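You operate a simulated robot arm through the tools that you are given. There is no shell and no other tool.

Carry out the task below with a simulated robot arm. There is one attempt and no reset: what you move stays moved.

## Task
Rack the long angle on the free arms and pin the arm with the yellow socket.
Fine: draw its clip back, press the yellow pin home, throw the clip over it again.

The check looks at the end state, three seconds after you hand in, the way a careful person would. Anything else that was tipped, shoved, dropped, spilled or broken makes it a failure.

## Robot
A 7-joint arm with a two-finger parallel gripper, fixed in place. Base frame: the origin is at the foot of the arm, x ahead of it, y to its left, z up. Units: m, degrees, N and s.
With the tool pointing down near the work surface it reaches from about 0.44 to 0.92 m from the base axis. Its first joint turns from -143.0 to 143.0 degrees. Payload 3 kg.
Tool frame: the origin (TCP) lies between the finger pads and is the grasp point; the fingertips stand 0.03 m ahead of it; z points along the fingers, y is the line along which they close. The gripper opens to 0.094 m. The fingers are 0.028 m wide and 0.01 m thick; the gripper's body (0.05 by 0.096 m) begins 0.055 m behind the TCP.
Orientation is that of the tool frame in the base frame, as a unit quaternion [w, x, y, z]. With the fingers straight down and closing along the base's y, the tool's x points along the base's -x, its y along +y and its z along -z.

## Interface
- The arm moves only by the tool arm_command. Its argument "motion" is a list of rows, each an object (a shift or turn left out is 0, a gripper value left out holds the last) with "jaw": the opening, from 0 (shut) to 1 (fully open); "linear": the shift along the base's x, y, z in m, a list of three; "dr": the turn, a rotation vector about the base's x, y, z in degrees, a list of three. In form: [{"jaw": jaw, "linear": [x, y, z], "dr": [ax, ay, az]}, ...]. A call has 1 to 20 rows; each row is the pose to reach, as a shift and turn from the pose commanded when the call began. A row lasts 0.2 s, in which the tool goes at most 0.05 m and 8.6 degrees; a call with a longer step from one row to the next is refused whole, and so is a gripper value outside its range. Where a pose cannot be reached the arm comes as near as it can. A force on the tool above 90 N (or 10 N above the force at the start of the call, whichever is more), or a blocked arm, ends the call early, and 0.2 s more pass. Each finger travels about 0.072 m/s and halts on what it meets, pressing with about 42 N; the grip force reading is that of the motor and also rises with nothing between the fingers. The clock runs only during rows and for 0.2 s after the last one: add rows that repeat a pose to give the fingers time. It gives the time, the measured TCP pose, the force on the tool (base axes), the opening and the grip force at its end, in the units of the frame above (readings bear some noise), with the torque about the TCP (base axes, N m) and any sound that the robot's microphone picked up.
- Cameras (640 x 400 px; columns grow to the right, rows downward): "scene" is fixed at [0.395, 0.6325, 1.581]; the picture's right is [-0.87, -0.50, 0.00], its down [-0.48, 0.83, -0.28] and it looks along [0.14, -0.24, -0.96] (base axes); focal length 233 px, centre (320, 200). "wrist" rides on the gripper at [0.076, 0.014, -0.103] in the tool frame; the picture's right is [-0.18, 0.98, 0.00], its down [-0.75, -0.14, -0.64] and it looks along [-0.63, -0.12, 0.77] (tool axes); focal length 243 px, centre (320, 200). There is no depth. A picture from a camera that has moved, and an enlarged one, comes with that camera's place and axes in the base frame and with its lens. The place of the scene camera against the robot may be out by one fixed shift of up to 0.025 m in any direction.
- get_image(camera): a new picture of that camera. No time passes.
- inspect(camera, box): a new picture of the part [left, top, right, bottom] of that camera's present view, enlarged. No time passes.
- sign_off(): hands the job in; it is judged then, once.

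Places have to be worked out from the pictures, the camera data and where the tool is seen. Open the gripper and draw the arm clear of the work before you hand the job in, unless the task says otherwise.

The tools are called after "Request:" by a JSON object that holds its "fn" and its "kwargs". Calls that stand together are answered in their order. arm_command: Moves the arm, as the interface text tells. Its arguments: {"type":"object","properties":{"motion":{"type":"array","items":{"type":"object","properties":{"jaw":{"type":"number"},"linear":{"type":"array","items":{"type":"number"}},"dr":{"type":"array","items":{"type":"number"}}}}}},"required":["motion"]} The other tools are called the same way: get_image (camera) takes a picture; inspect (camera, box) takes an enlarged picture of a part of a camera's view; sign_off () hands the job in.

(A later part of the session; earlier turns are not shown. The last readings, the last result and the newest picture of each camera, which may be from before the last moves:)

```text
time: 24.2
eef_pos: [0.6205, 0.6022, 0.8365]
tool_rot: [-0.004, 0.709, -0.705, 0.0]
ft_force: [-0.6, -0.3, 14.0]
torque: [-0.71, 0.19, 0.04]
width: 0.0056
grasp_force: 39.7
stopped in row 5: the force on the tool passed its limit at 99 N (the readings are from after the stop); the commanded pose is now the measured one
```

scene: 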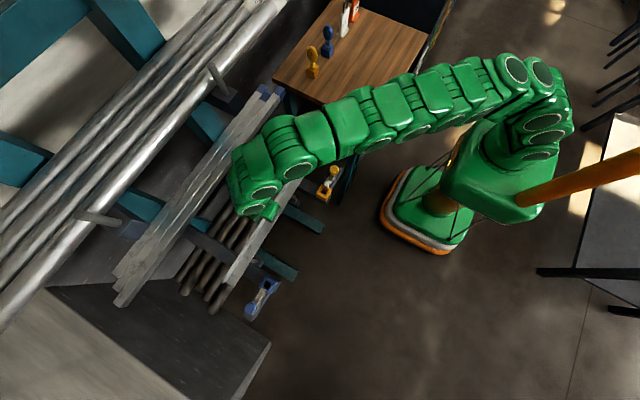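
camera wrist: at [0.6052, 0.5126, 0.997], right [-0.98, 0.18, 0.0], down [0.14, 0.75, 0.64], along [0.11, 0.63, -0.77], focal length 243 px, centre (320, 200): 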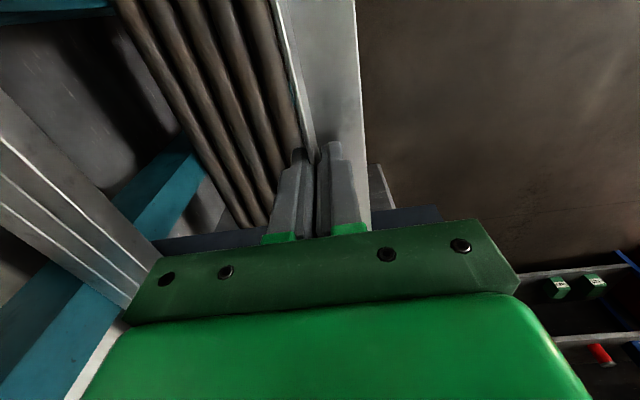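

Contact at TCP z≈0.8365, about the same as when it sat on the table. I'm checking visually that it rests on both arms.

Request:
{"fn": "get_image", "kwargs": {"camera": "wrist"}}

Request:
{"fn": "inspect", "kwargs": {"camera": "scene", "box": [240, 200, 320, 320]}}

Request:
{"fn": "inspect", "kwargs": {"camera": "scene", "box": [280, 140, 360, 220]}}

Request:
{"fn": "inspect", "kwargs": {"camera": "wrist", "box": [270, 0, 400, 240]}}

```text
taken
camera wrist: at [0.6067, 0.5254, 0.9386], right [-0.98, 0.18, 0.0], down [0.13, 0.75, 0.65], along [0.12, 0.64, -0.76], focal length 243 px, centre (320, 200)
```

wrist: 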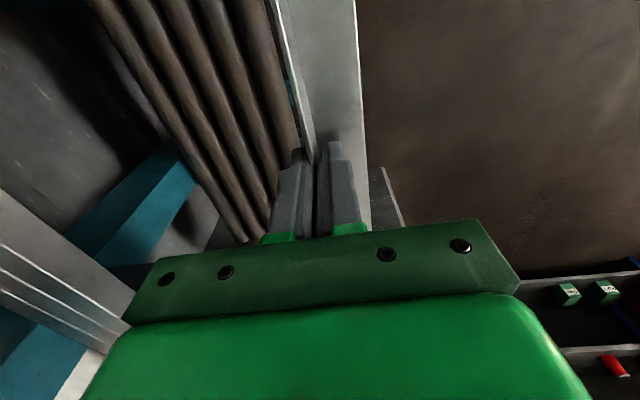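

```text
3.33 times, centred on (280, 260) of scene
camera zoom: at [0.395, 0.6325, 1.581], right [-0.87, -0.5, 0.0], down [-0.48, 0.83, -0.28], along [0.14, -0.24, -0.96], focal length 777 px, centre (453, 0)
```

zoom: 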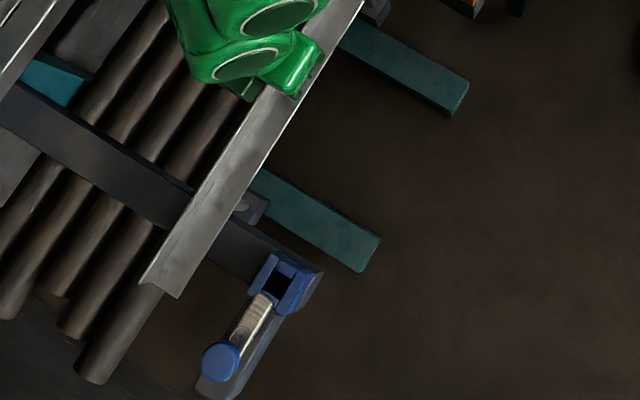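

```text
5.00 times, centred on (320, 180) of scene
camera zoom: at [0.395, 0.6325, 1.581], right [-0.87, -0.5, 0.0], down [-0.48, 0.83, -0.28], along [0.14, -0.24, -0.96], focal length 1165 px, centre (320, 300)
```

zoom: 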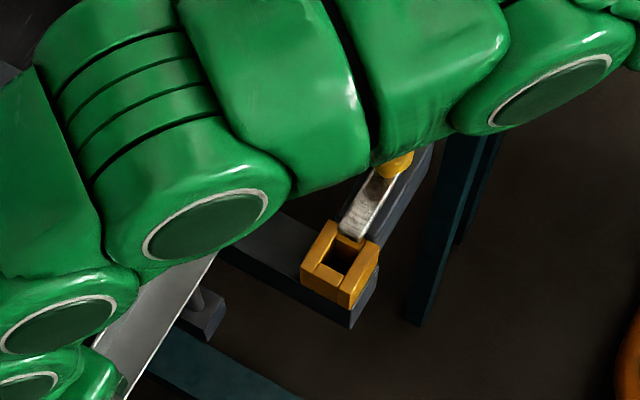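

```text
1.67 times, centred on (335, 120) of wrist
camera zoom: at [0.6067, 0.5254, 0.9386], right [-0.98, 0.18, 0.0], down [0.13, 0.75, 0.65], along [0.12, 0.64, -0.76], focal length 404 px, centre (295, 333)
```

zoom: 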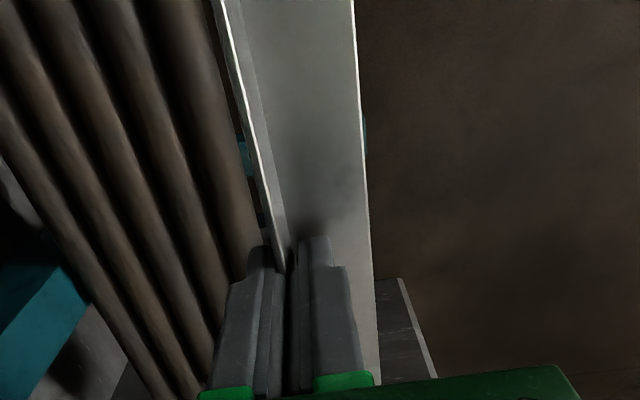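

It looks seated across both arms. I'm easing off the downward preload slightly before releasing.

Request:
{"fn": "arm_command", "kwargs": {"motion": [{"jaw": 0, "linear": [0, 0, 0.0005]}, {"jaw": 0, "linear": [0, 0, 0.001]}, {"jaw": 0, "linear": [0, 0, 0.001]}]}}

```text
time: 25.0
eef_pos: [0.6209, 0.6026, 0.8355]
tool_rot: [-0.005, 0.708, -0.706, -0.002]
ft_force: [3.4, 2.8, 10.9]
torque: [0.52, -0.05, 0.03]
width: 0.0055
grasp_force: 40.1
```

Request:
{"fn": "arm_command", "kwargs": {"motion": [{"jaw": 0, "linear": [0, 0, 0.0005]}, {"jaw": 0, "linear": [0, 0, 0.001]}, {"jaw": 0, "linear": [0, 0, 0.001]}]}}

```text
time: 25.8
eef_pos: [0.6204, 0.603, 0.8354]
tool_rot: [-0.002, 0.709, -0.705, 0.0]
ft_force: [0.6, 1.7, -0.6]
torque: [0.44, -0.06, -0.12]
width: 0.0056
grasp_force: 40.0
```

Preload is near zero and the arms are carrying part of the weight. Opening the fingers gradually.

Request:
{"fn": "arm_command", "kwargs": {"motion": [{"jaw": 0.1}, {"jaw": 0.2}, {"jaw": 0.3}, {"jaw": 0.35}, {"jaw": 0.35}]}}

Request:
{"fn": "get_image", "kwargs": {"camera": "wrist"}}

Request:
{"fn": "inspect", "kwargs": {"camera": "scene", "box": [240, 200, 320, 320]}}

```text
time: 27.0
eef_pos: [0.6204, 0.6037, 0.8373]
tool_rot: [-0.003, 0.709, -0.705, 0.0]
ft_force: [-0.1, 0.1, -1.3]
torque: [-0.01, 0.02, -0.01]
width: 0.0328
grasp_force: 0.0
```

```text
taken
camera wrist: at [0.6065, 0.5253, 0.9394], right [-0.98, 0.18, 0.0], down [0.13, 0.75, 0.65], along [0.12, 0.64, -0.76], focal length 243 px, centre (320, 200)
```

wrist: 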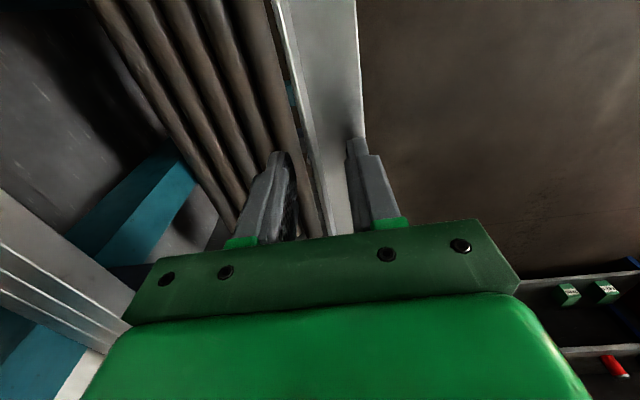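

```text
3.33 times, centred on (280, 260) of scene
camera zoom: at [0.395, 0.6325, 1.581], right [-0.87, -0.5, 0.0], down [-0.48, 0.83, -0.28], along [0.14, -0.24, -0.96], focal length 777 px, centre (453, 0)
```

zoom: 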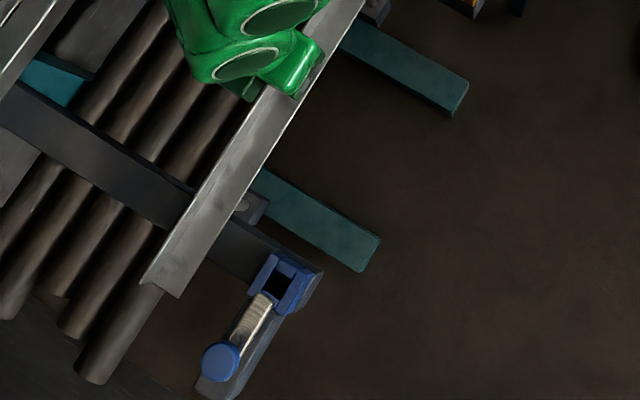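

The angle stayed put on the arms. I'm lifting straight up off it, then retreating toward the clip knob, which I now place at about (0.513, 0.364, 0.885).

Request:
{"fn": "arm_command", "kwargs": {"motion": [{"jaw": 0.35, "linear": [0, 0, 0.02]}, {"jaw": 0.35, "linear": [0, 0, 0.05]}, {"jaw": 0.35, "linear": [0, 0, 0.09]}, {"jaw": 0.5, "linear": [0, 0, 0.13]}, {"jaw": 0.8, "linear": [-0.02, -0.03, 0.16]}, {"jaw": 1, "linear": [-0.04, -0.075, 0.16]}, {"jaw": 1, "linear": [-0.06, -0.12, 0.16]}, {"jaw": 1, "linear": [-0.08, -0.16, 0.16]}, {"jaw": 1, "linear": [-0.1, -0.2, 0.16]}, {"jaw": 1, "linear": [-0.107, -0.24, 0.16]}, {"jaw": 1, "linear": [-0.107, -0.24, 0.16]}]}}

Request:
{"fn": "get_image", "kwargs": {"camera": "wrist"}}

Request:
{"fn": "get_image", "kwargs": {"camera": "scene"}}

```text
time: 29.4
eef_pos: [0.5137, 0.3615, 0.997]
tool_rot: [-0.003, 0.709, -0.705, -0.001]
ft_force: [1.0, -0.3, -0.4]
torque: [0.01, 0.02, 0.0]
width: 0.0939
grasp_force: 0.1
```

```text
taken
camera wrist: at [0.4994, 0.2846, 1.0992], right [-0.98, 0.18, 0.0], down [0.13, 0.75, 0.65], along [0.12, 0.64, -0.76], focal length 243 px, centre (320, 200)
```

wrist: 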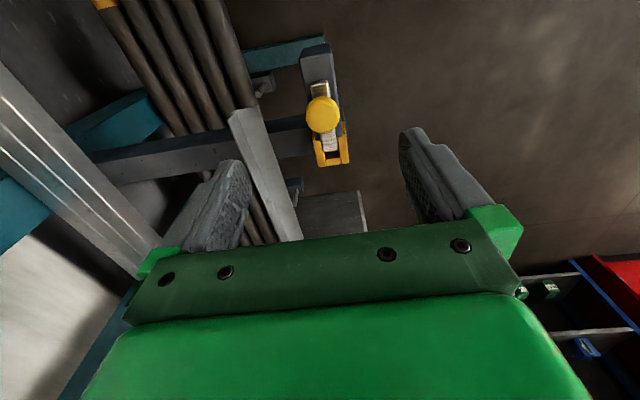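

```text
taken
```

scene: 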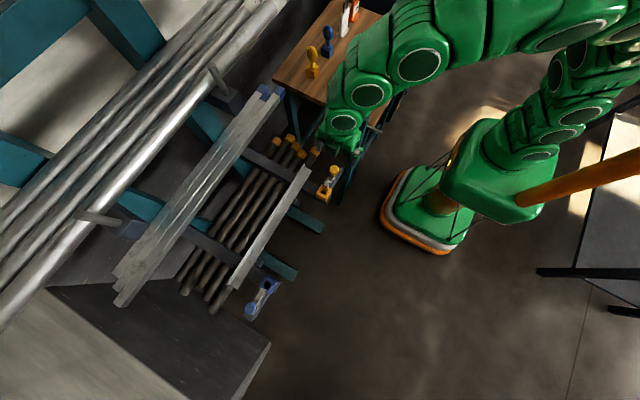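

The angle rests across both arms. Zooming in on the clip, the knob and the angle's end.

Request:
{"fn": "inspect", "kwargs": {"camera": "wrist", "box": [280, 40, 370, 180]}}

Request:
{"fn": "inspect", "kwargs": {"camera": "wrist", "box": [300, 75, 360, 115]}}

Request:
{"fn": "inspect", "kwargs": {"camera": "scene", "box": [200, 130, 360, 330]}}

```text
2.86 times, centred on (325, 110) of wrist
camera zoom: at [0.4994, 0.2846, 1.0992], right [-0.98, 0.18, 0.0], down [0.13, 0.75, 0.65], along [0.12, 0.64, -0.76], focal length 693 px, centre (306, 457)
```

zoom: 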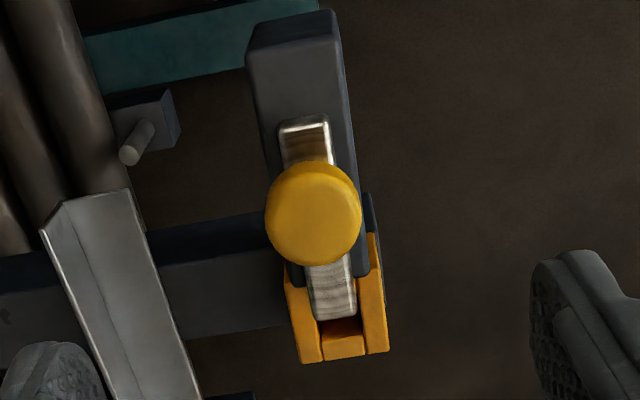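

```text
10.00 times, centred on (330, 95) of wrist
camera zoom: at [0.4994, 0.2846, 1.0992], right [-0.98, 0.18, 0.0], down [0.13, 0.75, 0.65], along [0.12, 0.64, -0.76], focal length 2426 px, centre (220, 1250)
```

zoom: 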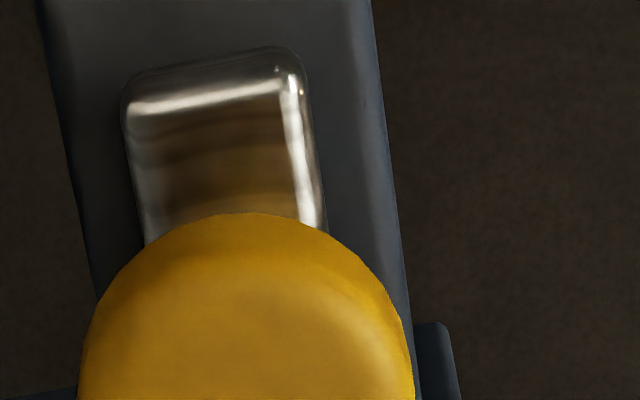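

```text
2.00 times, centred on (280, 230) of scene
camera zoom: at [0.395, 0.6325, 1.581], right [-0.87, -0.5, 0.0], down [-0.48, 0.83, -0.28], along [0.14, -0.24, -0.96], focal length 466 px, centre (400, 140)
```

zoom: 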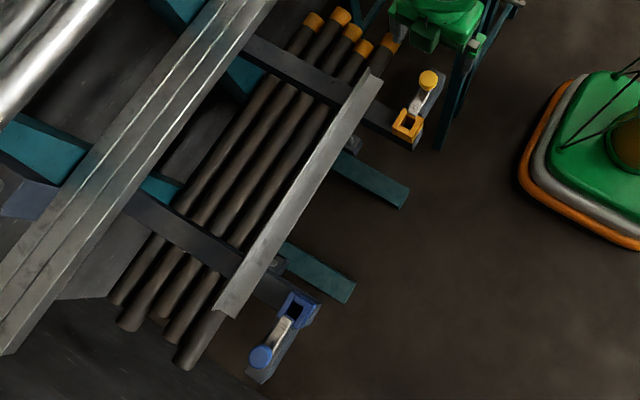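

The angle is well racked and the knob (30 mm dia) is at (0.513, 0.366), z≈0.87–0.885. I'm lowering with open fingers around it.

Request:
{"fn": "arm_command", "kwargs": {"motion": [{"jaw": 1, "linear": [-0.001, 0.0045, -0.04]}, {"jaw": 1, "linear": [-0.001, 0.0045, -0.075]}, {"jaw": 1, "linear": [-0.001, 0.0045, -0.1]}, {"jaw": 1, "linear": [-0.001, 0.0045, -0.105]}, {"jaw": 1, "linear": [-0.001, 0.0045, -0.105]}]}}

Request:
{"fn": "get_image", "kwargs": {"camera": "wrist"}}

Request:
{"fn": "inspect", "kwargs": {"camera": "scene", "box": [290, 130, 370, 220]}}

```text
time: 30.6
eef_pos: [0.5108, 0.3671, 0.8919]
tool_rot: [-0.004, 0.709, -0.705, 0.0]
ft_force: [-0.5, -0.8, -0.2]
torque: [-0.02, -0.02, -0.01]
width: 0.094
grasp_force: 0.1
```

```text
taken
camera wrist: at [0.4984, 0.2901, 0.9947], right [-0.98, 0.18, 0.0], down [0.13, 0.75, 0.65], along [0.12, 0.64, -0.76], focal length 243 px, centre (320, 200)
```

wrist: 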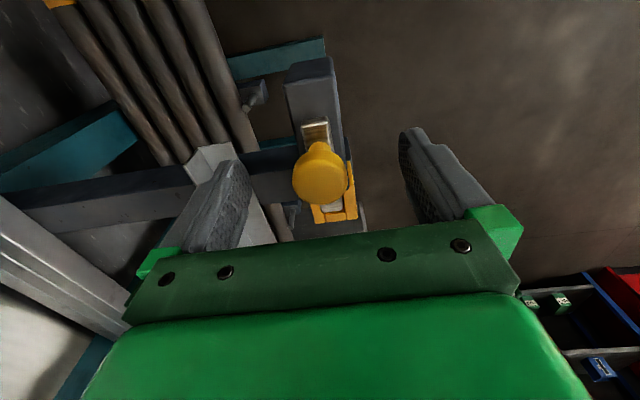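

```text
4.44 times, centred on (330, 175) of scene
camera zoom: at [0.395, 0.6325, 1.581], right [-0.87, -0.5, 0.0], down [-0.48, 0.83, -0.28], along [0.14, -0.24, -0.96], focal length 1035 px, centre (276, 311)
```

zoom: 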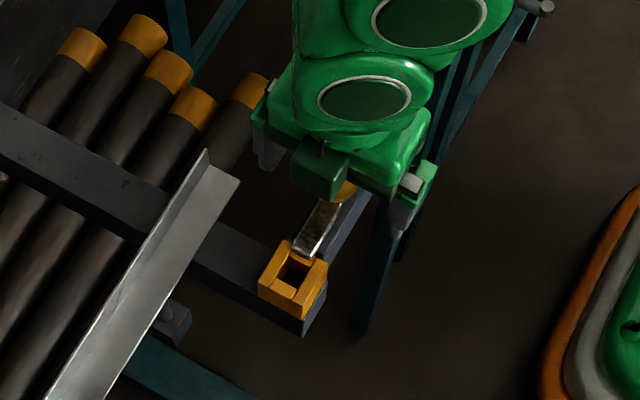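

Fingers straddle the knob with no contact. Closing on it.

Request:
{"fn": "arm_command", "kwargs": {"motion": [{"jaw": 0.7, "linear": [0.001, 0, 0]}, {"jaw": 0.5, "linear": [0.001, 0, 0]}, {"jaw": 0.4, "linear": [0.001, 0, 0]}, {"jaw": 0.3, "linear": [0.001, 0, 0]}, {"jaw": 0.2, "linear": [0.001, 0, 0]}, {"jaw": 0.2, "linear": [0.001, 0, 0]}]}}

Request:
{"fn": "get_image", "kwargs": {"camera": "wrist"}}

```text
time: 32.0
eef_pos: [0.5119, 0.3665, 0.8921]
tool_rot: [-0.002, 0.709, -0.705, 0.0]
ft_force: [-31.7, 2.2, 6.1]
torque: [-0.13, 0.68, -0.23]
width: 0.0292
grasp_force: 44.8
```

```text
taken
camera wrist: at [0.4985, 0.2902, 0.9945], right [-0.98, 0.18, 0.0], down [0.14, 0.75, 0.65], along [0.12, 0.63, -0.76], focal length 243 px, centre (320, 200)
```

wrist: 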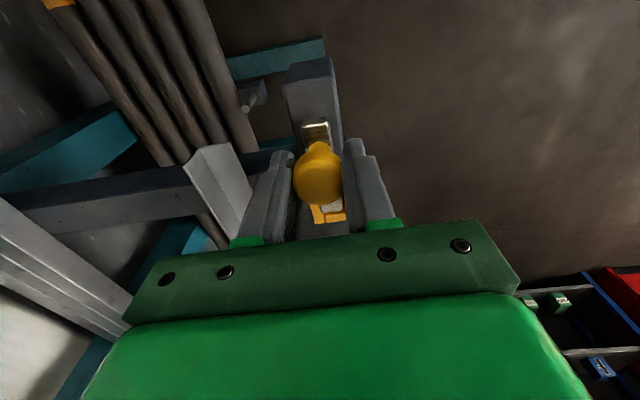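

Knob gripped (29 mm). The −32 N sideways force says I'm slightly too far in +x, so I'll relieve it and then start drawing gently toward −y.

Request:
{"fn": "arm_command", "kwargs": {"motion": [{"jaw": 0.2, "linear": [-0.001, 0, 0]}, {"jaw": 0.2, "linear": [-0.002, 0, 0]}, {"jaw": 0.2, "linear": [-0.002, 0, 0]}]}}

```text
time: 32.8
eef_pos: [0.5131, 0.3671, 0.8929]
tool_rot: [-0.005, 0.709, -0.705, 0.0]
ft_force: [4.1, 0.4, -12.1]
torque: [-0.53, 0.12, -0.03]
width: 0.0289
grasp_force: 45.1
```

Request:
{"fn": "arm_command", "kwargs": {"motion": [{"jaw": 0.2, "linear": [0, -0.002, 0]}, {"jaw": 0.2, "linear": [0, -0.005, 0]}, {"jaw": 0.2, "linear": [0, -0.008, 0]}, {"jaw": 0.2, "linear": [0, -0.01, 0]}, {"jaw": 0.2, "linear": [0, -0.01, 0]}]}}

Request:
{"fn": "get_image", "kwargs": {"camera": "wrist"}}

Request:
{"fn": "inspect", "kwargs": {"camera": "scene", "box": [290, 130, 370, 220]}}

```text
time: 34.0
eef_pos: [0.5121, 0.3571, 0.8932]
tool_rot: [-0.004, 0.709, -0.705, 0.0]
ft_force: [23.9, 2.7, -11.1]
torque: [0.64, 0.11, -0.14]
width: 0.0294
grasp_force: 44.9
```

```text
taken
camera wrist: at [0.4981, 0.2804, 0.9944], right [-0.98, 0.18, 0.0], down [0.13, 0.75, 0.65], along [0.12, 0.64, -0.76], focal length 243 px, centre (320, 200)
```

wrist: 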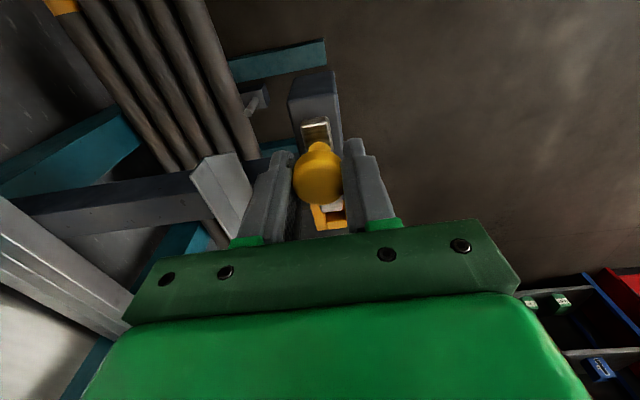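

```text
4.44 times, centred on (330, 175) of scene
camera zoom: at [0.395, 0.6325, 1.581], right [-0.87, -0.5, 0.0], down [-0.48, 0.83, -0.28], along [0.14, -0.24, -0.96], focal length 1035 px, centre (276, 311)
```

zoom: 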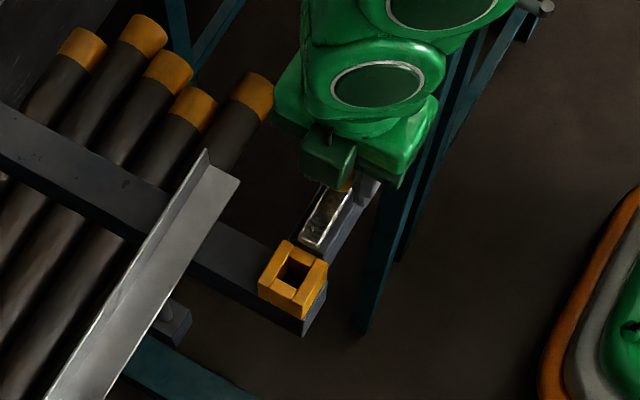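

The clip slides back freely along −y. I'm continuing to draw it in small steps until resistance.

Request:
{"fn": "arm_command", "kwargs": {"motion": [{"jaw": 0.2, "linear": [0.001, -0.004, 0]}, {"jaw": 0.2, "linear": [0.001, -0.008, 0]}, {"jaw": 0.2, "linear": [0.001, -0.012, 0]}, {"jaw": 0.2, "linear": [0.001, -0.012, 0]}]}}

Request:
{"fn": "inspect", "kwargs": {"camera": "scene", "box": [290, 130, 370, 220]}}

Request:
{"fn": "inspect", "kwargs": {"camera": "wrist", "box": [270, 60, 370, 240]}}

```text
time: 35.0
eef_pos: [0.5133, 0.3472, 0.8926]
tool_rot: [-0.006, 0.709, -0.706, -0.001]
ft_force: [-1.8, 58.5, -3.3]
torque: [0.35, 0.3, -0.12]
width: 0.0293
grasp_force: 44.8
```

```text
4.44 times, centred on (330, 175) of scene
camera zoom: at [0.395, 0.6325, 1.581], right [-0.87, -0.5, 0.0], down [-0.48, 0.83, -0.28], along [0.14, -0.24, -0.96], focal length 1035 px, centre (276, 311)
```

zoom: 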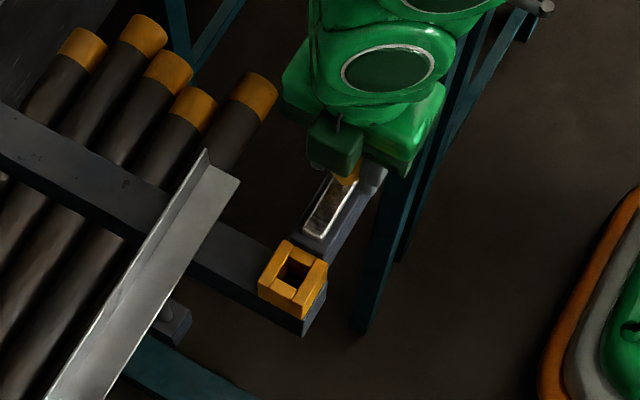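

```text
2.22 times, centred on (320, 150) of wrist
camera zoom: at [0.4981, 0.2702, 0.9944], right [-0.98, 0.18, 0.0], down [0.13, 0.75, 0.65], along [0.12, 0.64, -0.76], focal length 539 px, centre (320, 311)
```

zoom: 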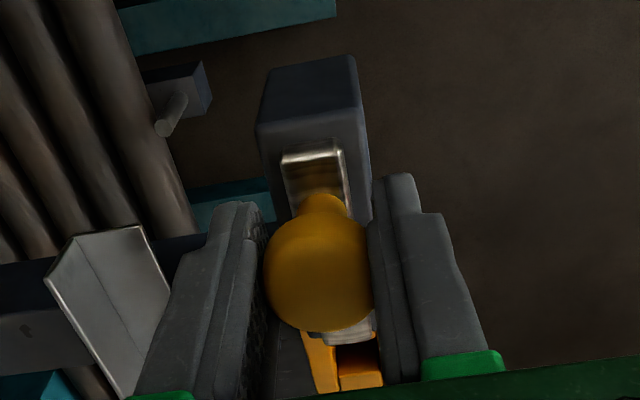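

The stop is reached about 20 mm back (58 N resistance). I'm easing off slightly and releasing to see whether the clip stays.

Request:
{"fn": "arm_command", "kwargs": {"motion": [{"jaw": 0.2, "linear": [0, 0.002, 0]}, {"jaw": 0.25, "linear": [0, 0.002, 0]}, {"jaw": 0.4, "linear": [0, 0.002, 0]}, {"jaw": 0.6, "linear": [0, 0.002, 0]}, {"jaw": 0.8, "linear": [0, 0.002, 0]}, {"jaw": 1.0, "linear": [0, 0.002, 0]}, {"jaw": 1.0, "linear": [0, 0.002, 0.04]}, {"jaw": 1.0, "linear": [0, 0.002, 0.08]}, {"jaw": 1.0, "linear": [0, 0.002, 0.11]}, {"jaw": 1.0, "linear": [0, 0.002, 0.11]}]}}

Request:
{"fn": "get_image", "kwargs": {"camera": "wrist"}}

Request:
{"fn": "inspect", "kwargs": {"camera": "wrist", "box": [280, 40, 370, 180]}}

```text
time: 37.2
eef_pos: [0.513, 0.3472, 1.0035]
tool_rot: [-0.003, 0.709, -0.705, 0.0]
ft_force: [-0.2, -0.5, -0.1]
torque: [0.0, 0.01, -0.01]
width: 0.0941
grasp_force: 0.0
```

```text
taken
camera wrist: at [0.4984, 0.2697, 1.1047], right [-0.98, 0.18, 0.0], down [0.13, 0.75, 0.65], along [0.12, 0.64, -0.76], focal length 243 px, centre (320, 200)
```

wrist: 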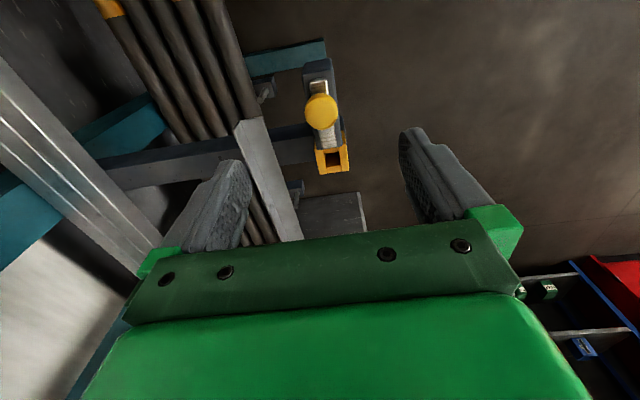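

```text
2.86 times, centred on (325, 110) of wrist
camera zoom: at [0.4984, 0.2697, 1.1047], right [-0.98, 0.18, 0.0], down [0.13, 0.75, 0.65], along [0.12, 0.64, -0.76], focal length 693 px, centre (306, 457)
```

zoom: 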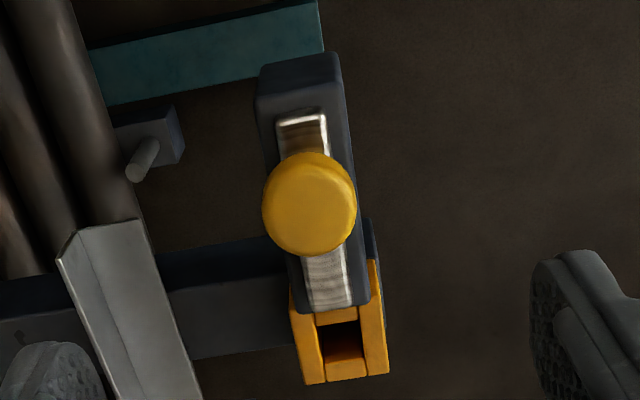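

The clip stays drawn back and its tip is clear of the socket hole. Next is the yellow pin, at about (0.808, 0.0) in its own stand. I'm rotating back to yaw 0 and moving to view it.

Request:
{"fn": "arm_command", "kwargs": {"motion": [{"jaw": 1, "linear": [0.01, -0.03, 0.04], "dr": [0, 0, -8.2]}, {"jaw": 1, "linear": [0.02, -0.065, 0.06], "dr": [0, 0, -16.4]}, {"jaw": 1, "linear": [0.03, -0.1, 0.08], "dr": [0, 0, -24.6]}, {"jaw": 1, "linear": [0.04, -0.135, 0.1], "dr": [0, 0, -32.8]}, {"jaw": 1, "linear": [0.05, -0.17, 0.1], "dr": [0, 0, -41]}, {"jaw": 1, "linear": [0.06, -0.2, 0.1], "dr": [0, 0, -49.2]}, {"jaw": 1, "linear": [0.07, -0.235, 0.1], "dr": [0, 0, -57.4]}, {"jaw": 1, "linear": [0.08, -0.27, 0.1], "dr": [0, 0, -65.6]}, {"jaw": 1, "linear": [0.1, -0.3, 0.1], "dr": [0, 0, -73.8]}, {"jaw": 1, "linear": [0.12, -0.33, 0.1], "dr": [0, 0, -82]}, {"jaw": 1, "linear": [0.137, -0.347, 0.1], "dr": [0, 0, -90]}, {"jaw": 1, "linear": [0.137, -0.347, 0.1], "dr": [0, 0, -90]}]}}

Request:
{"fn": "get_image", "kwargs": {"camera": "wrist"}}

Request:
{"fn": "get_image", "kwargs": {"camera": "scene"}}

```text
refused: row 1 steps farther than a row can; nothing moved
```

```text
taken
camera wrist: at [0.4984, 0.2697, 1.1047], right [-0.98, 0.18, 0.0], down [0.13, 0.75, 0.65], along [0.12, 0.64, -0.76], focal length 243 px, centre (320, 200)
```

wrist: 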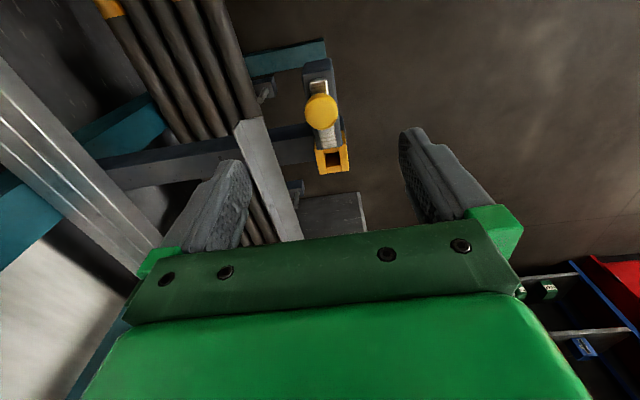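

```text
taken
```

scene: 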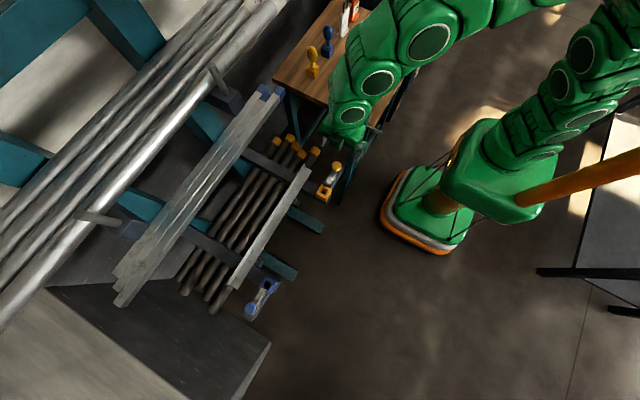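

The first row's step was 51 mm, just over the limit. Same path with a gentler start.

Request:
{"fn": "arm_command", "kwargs": {"motion": [{"jaw": 1, "linear": [0.005, -0.02, 0.03], "dr": [0, 0, -8.2]}, {"jaw": 1, "linear": [0.015, -0.05, 0.055], "dr": [0, 0, -16.4]}, {"jaw": 1, "linear": [0.025, -0.085, 0.075], "dr": [0, 0, -24.6]}, {"jaw": 1, "linear": [0.035, -0.12, 0.09], "dr": [0, 0, -32.8]}, {"jaw": 1, "linear": [0.045, -0.155, 0.1], "dr": [0, 0, -41]}, {"jaw": 1, "linear": [0.055, -0.19, 0.1], "dr": [0, 0, -49.2]}, {"jaw": 1, "linear": [0.065, -0.225, 0.1], "dr": [0, 0, -57.4]}, {"jaw": 1, "linear": [0.08, -0.26, 0.1], "dr": [0, 0, -65.6]}, {"jaw": 1, "linear": [0.1, -0.295, 0.1], "dr": [0, 0, -73.8]}, {"jaw": 1, "linear": [0.12, -0.325, 0.1], "dr": [0, 0, -82]}, {"jaw": 1, "linear": [0.137, -0.347, 0.1], "dr": [0, 0, -90]}, {"jaw": 1, "linear": [0.137, -0.347, 0.1], "dr": [0, 0, -90]}]}}

Request:
{"fn": "get_image", "kwargs": {"camera": "wrist"}}

Request:
{"fn": "get_image", "kwargs": {"camera": "scene"}}

```text
time: 39.8
eef_pos: [0.6497, -0.0014, 1.1008]
tool_rot: [0.003, -0.002, 1.0, -0.001]
ft_force: [-0.3, 0.2, -0.5]
torque: [-0.02, 0.02, -0.02]
width: 0.0941
grasp_force: 0.1
```

```text
taken
camera wrist: at [0.5734, 0.0128, 1.2035], right [0.18, 0.98, 0.0], down [0.75, -0.14, 0.65], along [0.64, -0.12, -0.76], focal length 243 px, centre (320, 200)
```

wrist: 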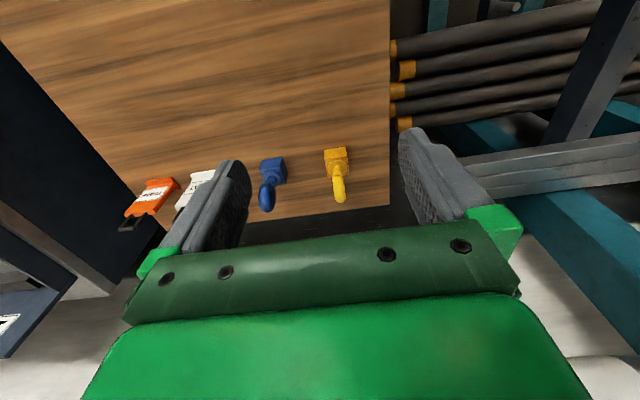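

```text
taken
```

scene: 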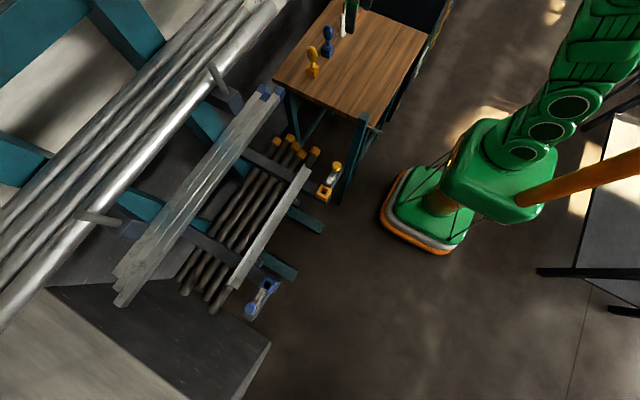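

Good view of the pins from the front; zooming in on the yellow pin.

Request:
{"fn": "inspect", "kwargs": {"camera": "wrist", "box": [305, 135, 375, 215]}}

Request:
{"fn": "inspect", "kwargs": {"camera": "scene", "box": [296, 35, 332, 85]}}

Request:
{"fn": "inspect", "kwargs": {"camera": "wrist", "box": [240, 135, 310, 215]}}

```text
5.00 times, centred on (340, 175) of wrist
camera zoom: at [0.5734, 0.0128, 1.2035], right [0.18, 0.98, 0.0], down [0.75, -0.14, 0.65], along [0.64, -0.12, -0.76], focal length 1213 px, centre (220, 325)
```

zoom: 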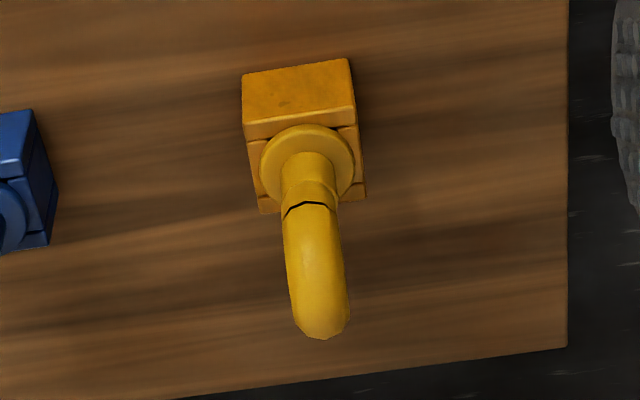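

```text
8.00 times, centred on (314, 60) of scene
camera zoom: at [0.395, 0.6325, 1.581], right [-0.87, -0.5, 0.0], down [-0.48, 0.83, -0.28], along [0.14, -0.24, -0.96], focal length 1864 px, centre (368, 1320)
```

zoom: 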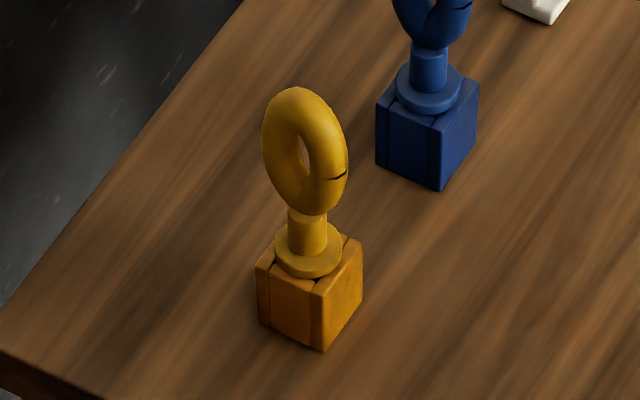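

```text
5.00 times, centred on (275, 175) of wrist
camera zoom: at [0.5734, 0.0128, 1.2035], right [0.18, 0.98, 0.0], down [0.75, -0.14, 0.65], along [0.64, -0.12, -0.76], focal length 1213 px, centre (545, 325)
```

zoom: 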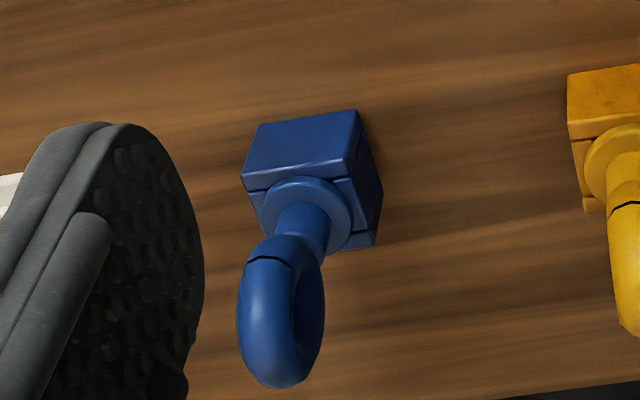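

The ring lies in the x–z plane, so closing along y (yaw 0) suits it. The pin axis is at ≈(0.808, 0.001) and the ring centre at z≈0.898. I'm moving above it.

Request:
{"fn": "arm_command", "kwargs": {"motion": [{"jaw": 1, "linear": [0.035, 0.0005, -0.015]}, {"jaw": 1, "linear": [0.07, 0.001, -0.03]}, {"jaw": 1, "linear": [0.105, 0.002, -0.05]}, {"jaw": 1, "linear": [0.135, 0.002, -0.065]}, {"jaw": 1, "linear": [0.158, 0.002, -0.08]}, {"jaw": 1, "linear": [0.158, 0.002, -0.08]}]}}

Request:
{"fn": "get_image", "kwargs": {"camera": "wrist"}}

Request:
{"fn": "inspect", "kwargs": {"camera": "scene", "box": [270, 20, 370, 100]}}

```text
time: 41.2
eef_pos: [0.8063, 0.0013, 1.0224]
tool_rot: [0.003, -0.003, 1.0, -0.002]
ft_force: [0.4, 0.5, -0.4]
torque: [-0.02, 0.03, -0.01]
width: 0.0939
grasp_force: 0.0
```

```text
taken
camera wrist: at [0.7309, 0.0155, 1.1241], right [0.18, 0.98, 0.0], down [0.75, -0.13, 0.65], along [0.64, -0.12, -0.76], focal length 243 px, centre (320, 200)
```

wrist: 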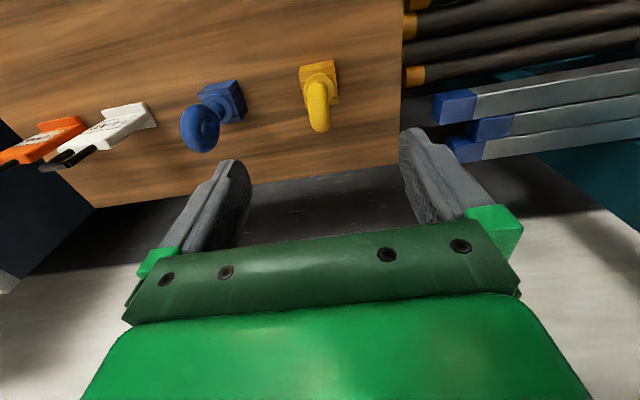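

```text
5.00 times, centred on (320, 60) of scene
camera zoom: at [0.395, 0.6325, 1.581], right [-0.87, -0.5, 0.0], down [-0.48, 0.83, -0.28], along [0.14, -0.24, -0.96], focal length 1165 px, centre (320, 900)
```

zoom: 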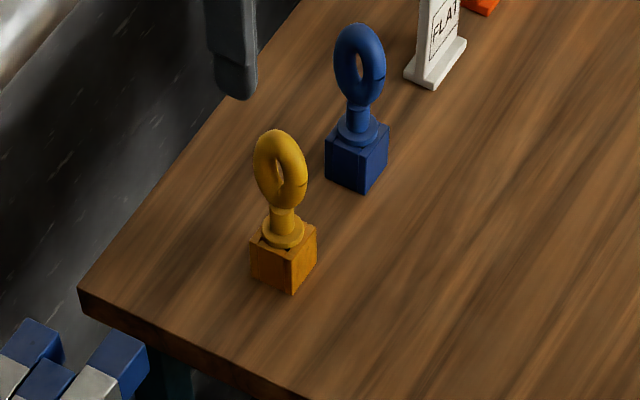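

Request:
{"fn": "inspect", "kwargs": {"camera": "wrist", "box": [285, 50, 355, 140]}}

```text
4.44 times, centred on (320, 95) of wrist
camera zoom: at [0.7309, 0.0155, 1.1241], right [0.18, 0.98, 0.0], down [0.75, -0.13, 0.65], along [0.64, -0.12, -0.76], focal length 1078 px, centre (320, 667)
```

zoom: 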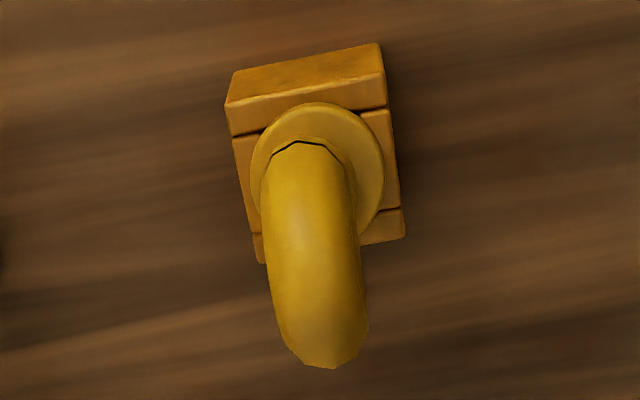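

The pin is refined to (0.8085, −0.000). I'm descending with open fingers around the ring, tips staying above the collar, with a small attitude correction.

Request:
{"fn": "arm_command", "kwargs": {"motion": [{"jaw": 1, "linear": [0.001, -0.001, -0.04], "dr": [0.2, 0.3, -0.3]}, {"jaw": 1, "linear": [0.002, -0.0015, -0.075], "dr": [0.2, 0.3, -0.3]}, {"jaw": 1, "linear": [0.002, -0.0015, -0.105], "dr": [0.2, 0.3, -0.3]}, {"jaw": 1, "linear": [0.002, -0.0015, -0.125], "dr": [0.2, 0.3, -0.3]}, {"jaw": 1, "linear": [0.002, -0.0015, -0.125], "dr": [0.2, 0.3, -0.3]}]}}

Request:
{"fn": "get_image", "kwargs": {"camera": "wrist"}}

Request:
{"fn": "inspect", "kwargs": {"camera": "scene", "box": [270, 20, 370, 100]}}

```text
time: 42.4
eef_pos: [0.809, -0.0009, 0.8975]
tool_rot: [0.0, 0.0, 1.0, 0.0]
ft_force: [0.5, 0.4, 0.7]
torque: [0.0, -0.02, -0.03]
width: 0.094
grasp_force: 0.2
```

```text
taken
camera wrist: at [0.7333, 0.0134, 0.9999], right [0.18, 0.98, 0.0], down [0.75, -0.14, 0.64], along [0.63, -0.12, -0.77], focal length 243 px, centre (320, 200)
```

wrist: 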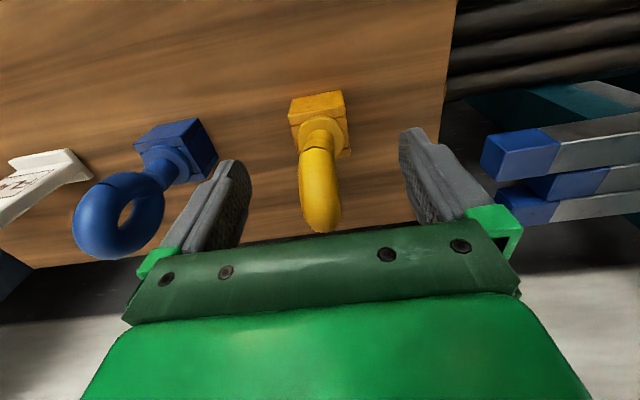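

```text
5.00 times, centred on (320, 60) of scene
camera zoom: at [0.395, 0.6325, 1.581], right [-0.87, -0.5, 0.0], down [-0.48, 0.83, -0.28], along [0.14, -0.24, -0.96], focal length 1165 px, centre (320, 900)
```

zoom: 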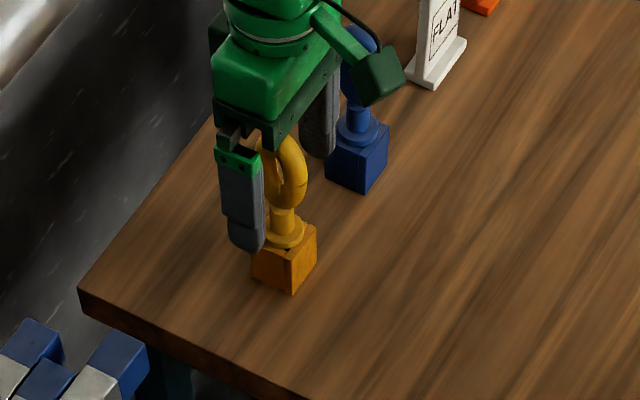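

The ring is centred between the fingers. Closing on it.

Request:
{"fn": "arm_command", "kwargs": {"motion": [{"jaw": 0.7}, {"jaw": 0.45}, {"jaw": 0.3}, {"jaw": 0.15}, {"jaw": 0}, {"jaw": 0}, {"jaw": 0}]}}

Request:
{"fn": "get_image", "kwargs": {"camera": "wrist"}}

Request:
{"fn": "inspect", "kwargs": {"camera": "scene", "box": [270, 20, 370, 100]}}

```text
time: 44.0
eef_pos: [0.8085, -0.0016, 0.8972]
tool_rot: [0.0, 0.0, 1.0, 0.0]
ft_force: [0.0, 0.0, 0.2]
torque: [0.01, -0.02, -0.02]
width: 0.0243
grasp_force: 41.9
```

```text
taken
camera wrist: at [0.7333, 0.0134, 0.9998], right [0.18, 0.98, 0.0], down [0.75, -0.14, 0.64], along [0.63, -0.12, -0.77], focal length 243 px, centre (320, 200)
```

wrist: 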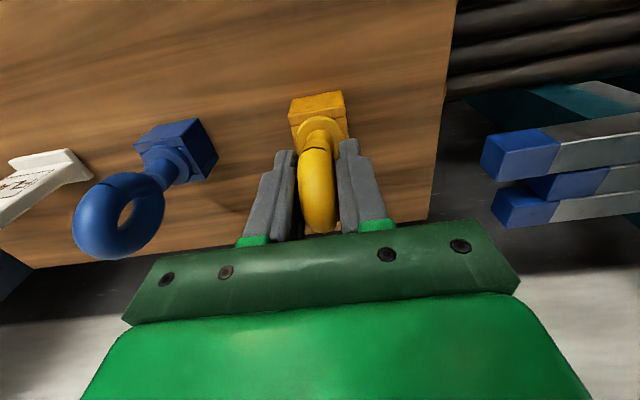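

```text
5.00 times, centred on (320, 60) of scene
camera zoom: at [0.395, 0.6325, 1.581], right [-0.87, -0.5, 0.0], down [-0.48, 0.83, -0.28], along [0.14, -0.24, -0.96], focal length 1165 px, centre (320, 900)
```

zoom: 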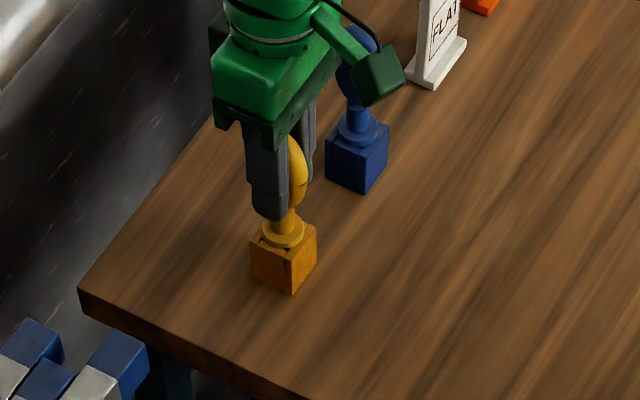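

Gripped at 24 mm with balanced forces. Lifting slowly straight up to pull the pin from its stand.

Request:
{"fn": "arm_command", "kwargs": {"motion": [{"jaw": 0, "linear": [0, 0, 0.004]}, {"jaw": 0, "linear": [0, 0, 0.01]}, {"jaw": 0, "linear": [0, 0, 0.018]}, {"jaw": 0, "linear": [0, 0, 0.026]}, {"jaw": 0, "linear": [0, 0, 0.026]}]}}

Request:
{"fn": "get_image", "kwargs": {"camera": "wrist"}}

Request:
{"fn": "inspect", "kwargs": {"camera": "scene", "box": [270, 20, 370, 100]}}

```text
time: 45.2
eef_pos: [0.8089, 0.0009, 0.9225]
tool_rot: [0.0, 0.0, 1.0, 0.0]
ft_force: [0.0, -0.1, -1.0]
torque: [-0.01, -0.01, -0.01]
width: 0.0243
grasp_force: 41.7
```

```text
taken
camera wrist: at [0.7333, 0.0143, 1.0257], right [0.18, 0.98, 0.0], down [0.75, -0.14, 0.64], along [0.63, -0.12, -0.77], focal length 243 px, centre (320, 200)
```

wrist: 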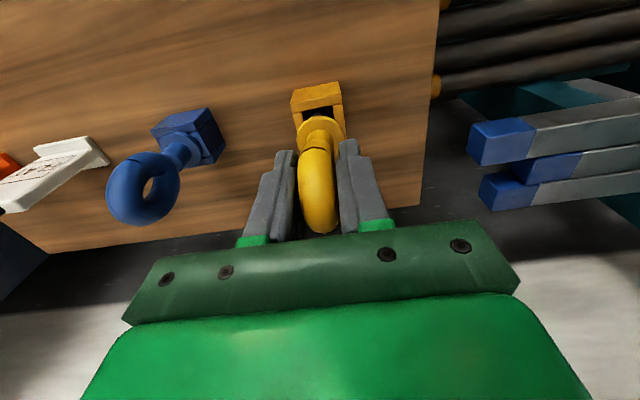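

```text
5.00 times, centred on (320, 60) of scene
camera zoom: at [0.395, 0.6325, 1.581], right [-0.87, -0.5, 0.0], down [-0.48, 0.83, -0.28], along [0.14, -0.24, -0.96], focal length 1165 px, centre (320, 900)
```

zoom: 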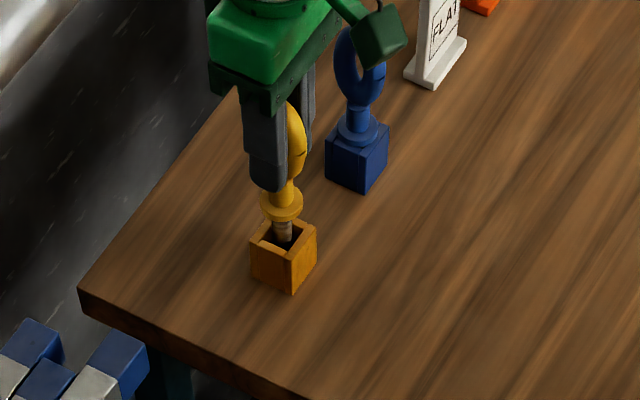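

The pin comes out freely and its stand stays. Lifting clear and inspecting the shank.

Request:
{"fn": "arm_command", "kwargs": {"motion": [{"jaw": 0, "linear": [0, 0, 0.02]}, {"jaw": 0, "linear": [0, 0, 0.05]}, {"jaw": 0, "linear": [0, 0, 0.09]}, {"jaw": 0, "linear": [0, 0, 0.13]}, {"jaw": 0, "linear": [0, 0, 0.13]}]}}

Request:
{"fn": "get_image", "kwargs": {"camera": "scene"}}

Request:
{"fn": "inspect", "kwargs": {"camera": "wrist", "box": [260, 60, 380, 240]}}

Request:
{"fn": "inspect", "kwargs": {"camera": "scene", "box": [270, 0, 370, 80]}}

```text
time: 46.4
eef_pos: [0.8088, -0.001, 1.0543]
tool_rot: [-0.001, 0.0, 1.0, -0.001]
ft_force: [0.3, 0.4, -1.0]
torque: [-0.02, 0.0, -0.03]
width: 0.0245
grasp_force: 42.1
```

```text
taken
```

scene: 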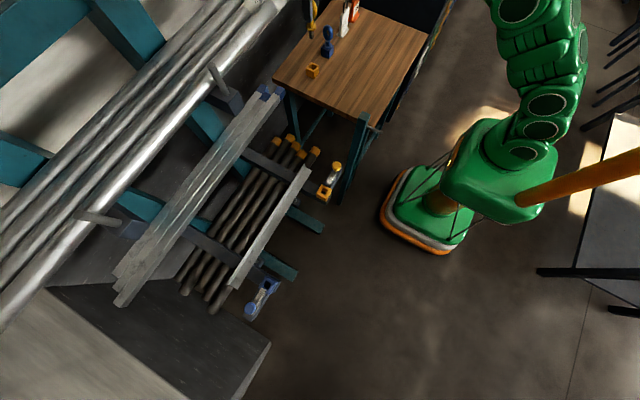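

```text
2.22 times, centred on (320, 150) of wrist
camera zoom: at [0.7328, 0.014, 1.1561], right [0.18, 0.98, 0.0], down [0.75, -0.14, 0.64], along [0.63, -0.12, -0.77], focal length 539 px, centre (320, 311)
```

zoom: 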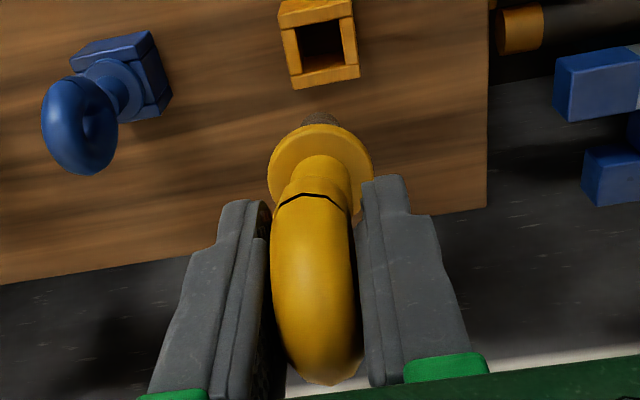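

```text
5.00 times, centred on (320, 40) of scene
camera zoom: at [0.395, 0.6325, 1.581], right [-0.87, -0.5, 0.0], down [-0.48, 0.83, -0.28], along [0.14, -0.24, -0.96], focal length 1165 px, centre (320, 1000)
```

zoom: 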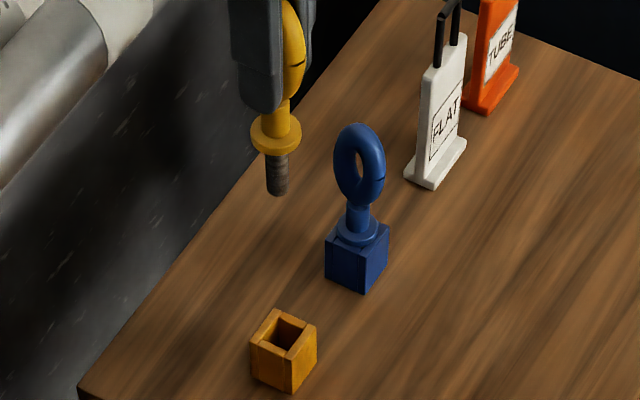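

The pin has a round shank (~14 mm) and the socket hole is ~18–20 mm, centred at about (0.512, 0.431, z 0.836). I'm carrying the pin over at a safe height.

Request:
{"fn": "arm_command", "kwargs": {"motion": [{"jaw": 0, "linear": [-0.024, 0.035, 0.015]}, {"jaw": 0, "linear": [-0.049, 0.071, 0.02]}, {"jaw": 0, "linear": [-0.074, 0.107, 0.02]}, {"jaw": 0, "linear": [-0.099, 0.143, 0.02]}, {"jaw": 0, "linear": [-0.124, 0.179, 0.02]}, {"jaw": 0, "linear": [-0.149, 0.215, 0.02]}, {"jaw": 0, "linear": [-0.174, 0.251, 0.02]}, {"jaw": 0, "linear": [-0.199, 0.287, 0.02]}, {"jaw": 0, "linear": [-0.224, 0.323, 0.02]}, {"jaw": 0, "linear": [-0.249, 0.359, 0.02]}, {"jaw": 0, "linear": [-0.274, 0.395, 0.02]}, {"jaw": 0, "linear": [-0.2965, 0.431, 0.02]}, {"jaw": 0, "linear": [-0.2965, 0.431, 0.02]}]}}

Request:
{"fn": "get_image", "kwargs": {"camera": "wrist"}}

Request:
{"fn": "get_image", "kwargs": {"camera": "scene"}}

```text
time: 49.2
eef_pos: [0.5111, 0.4312, 1.0742]
tool_rot: [-0.001, 0.0, 1.0, 0.0]
ft_force: [-0.9, 0.7, -0.4]
torque: [-0.05, 0.0, 0.02]
width: 0.0243
grasp_force: 41.9
```

```text
taken
camera wrist: at [0.4364, 0.4448, 1.1759], right [0.18, 0.98, 0.0], down [0.75, -0.14, 0.64], along [0.63, -0.12, -0.77], focal length 243 px, centre (320, 200)
```

wrist: 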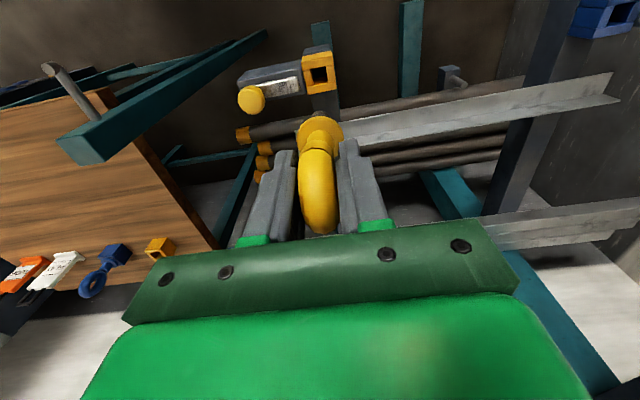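

```text
taken
```

scene: 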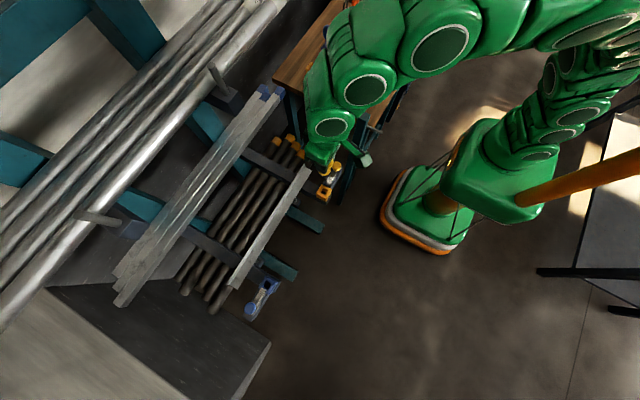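

Above the socket. I'm zooming in to check the alignment of the pin against the hole.

Request:
{"fn": "inspect", "kwargs": {"camera": "wrist", "box": [270, 30, 370, 170]}}

Request:
{"fn": "inspect", "kwargs": {"camera": "scene", "box": [290, 130, 370, 220]}}

```text
2.86 times, centred on (320, 100) of wrist
camera zoom: at [0.4364, 0.4448, 1.1759], right [0.18, 0.98, 0.0], down [0.75, -0.14, 0.64], along [0.63, -0.12, -0.77], focal length 693 px, centre (320, 486)
```

zoom: 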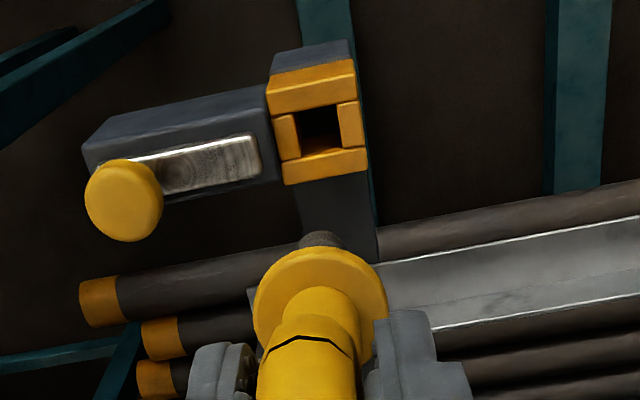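

```text
4.44 times, centred on (330, 175) of scene
camera zoom: at [0.395, 0.6325, 1.581], right [-0.87, -0.5, 0.0], down [-0.48, 0.83, -0.28], along [0.14, -0.24, -0.96], focal length 1035 px, centre (276, 311)
```

zoom: 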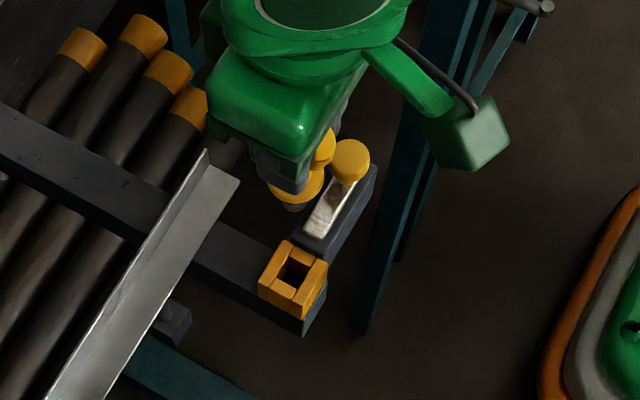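

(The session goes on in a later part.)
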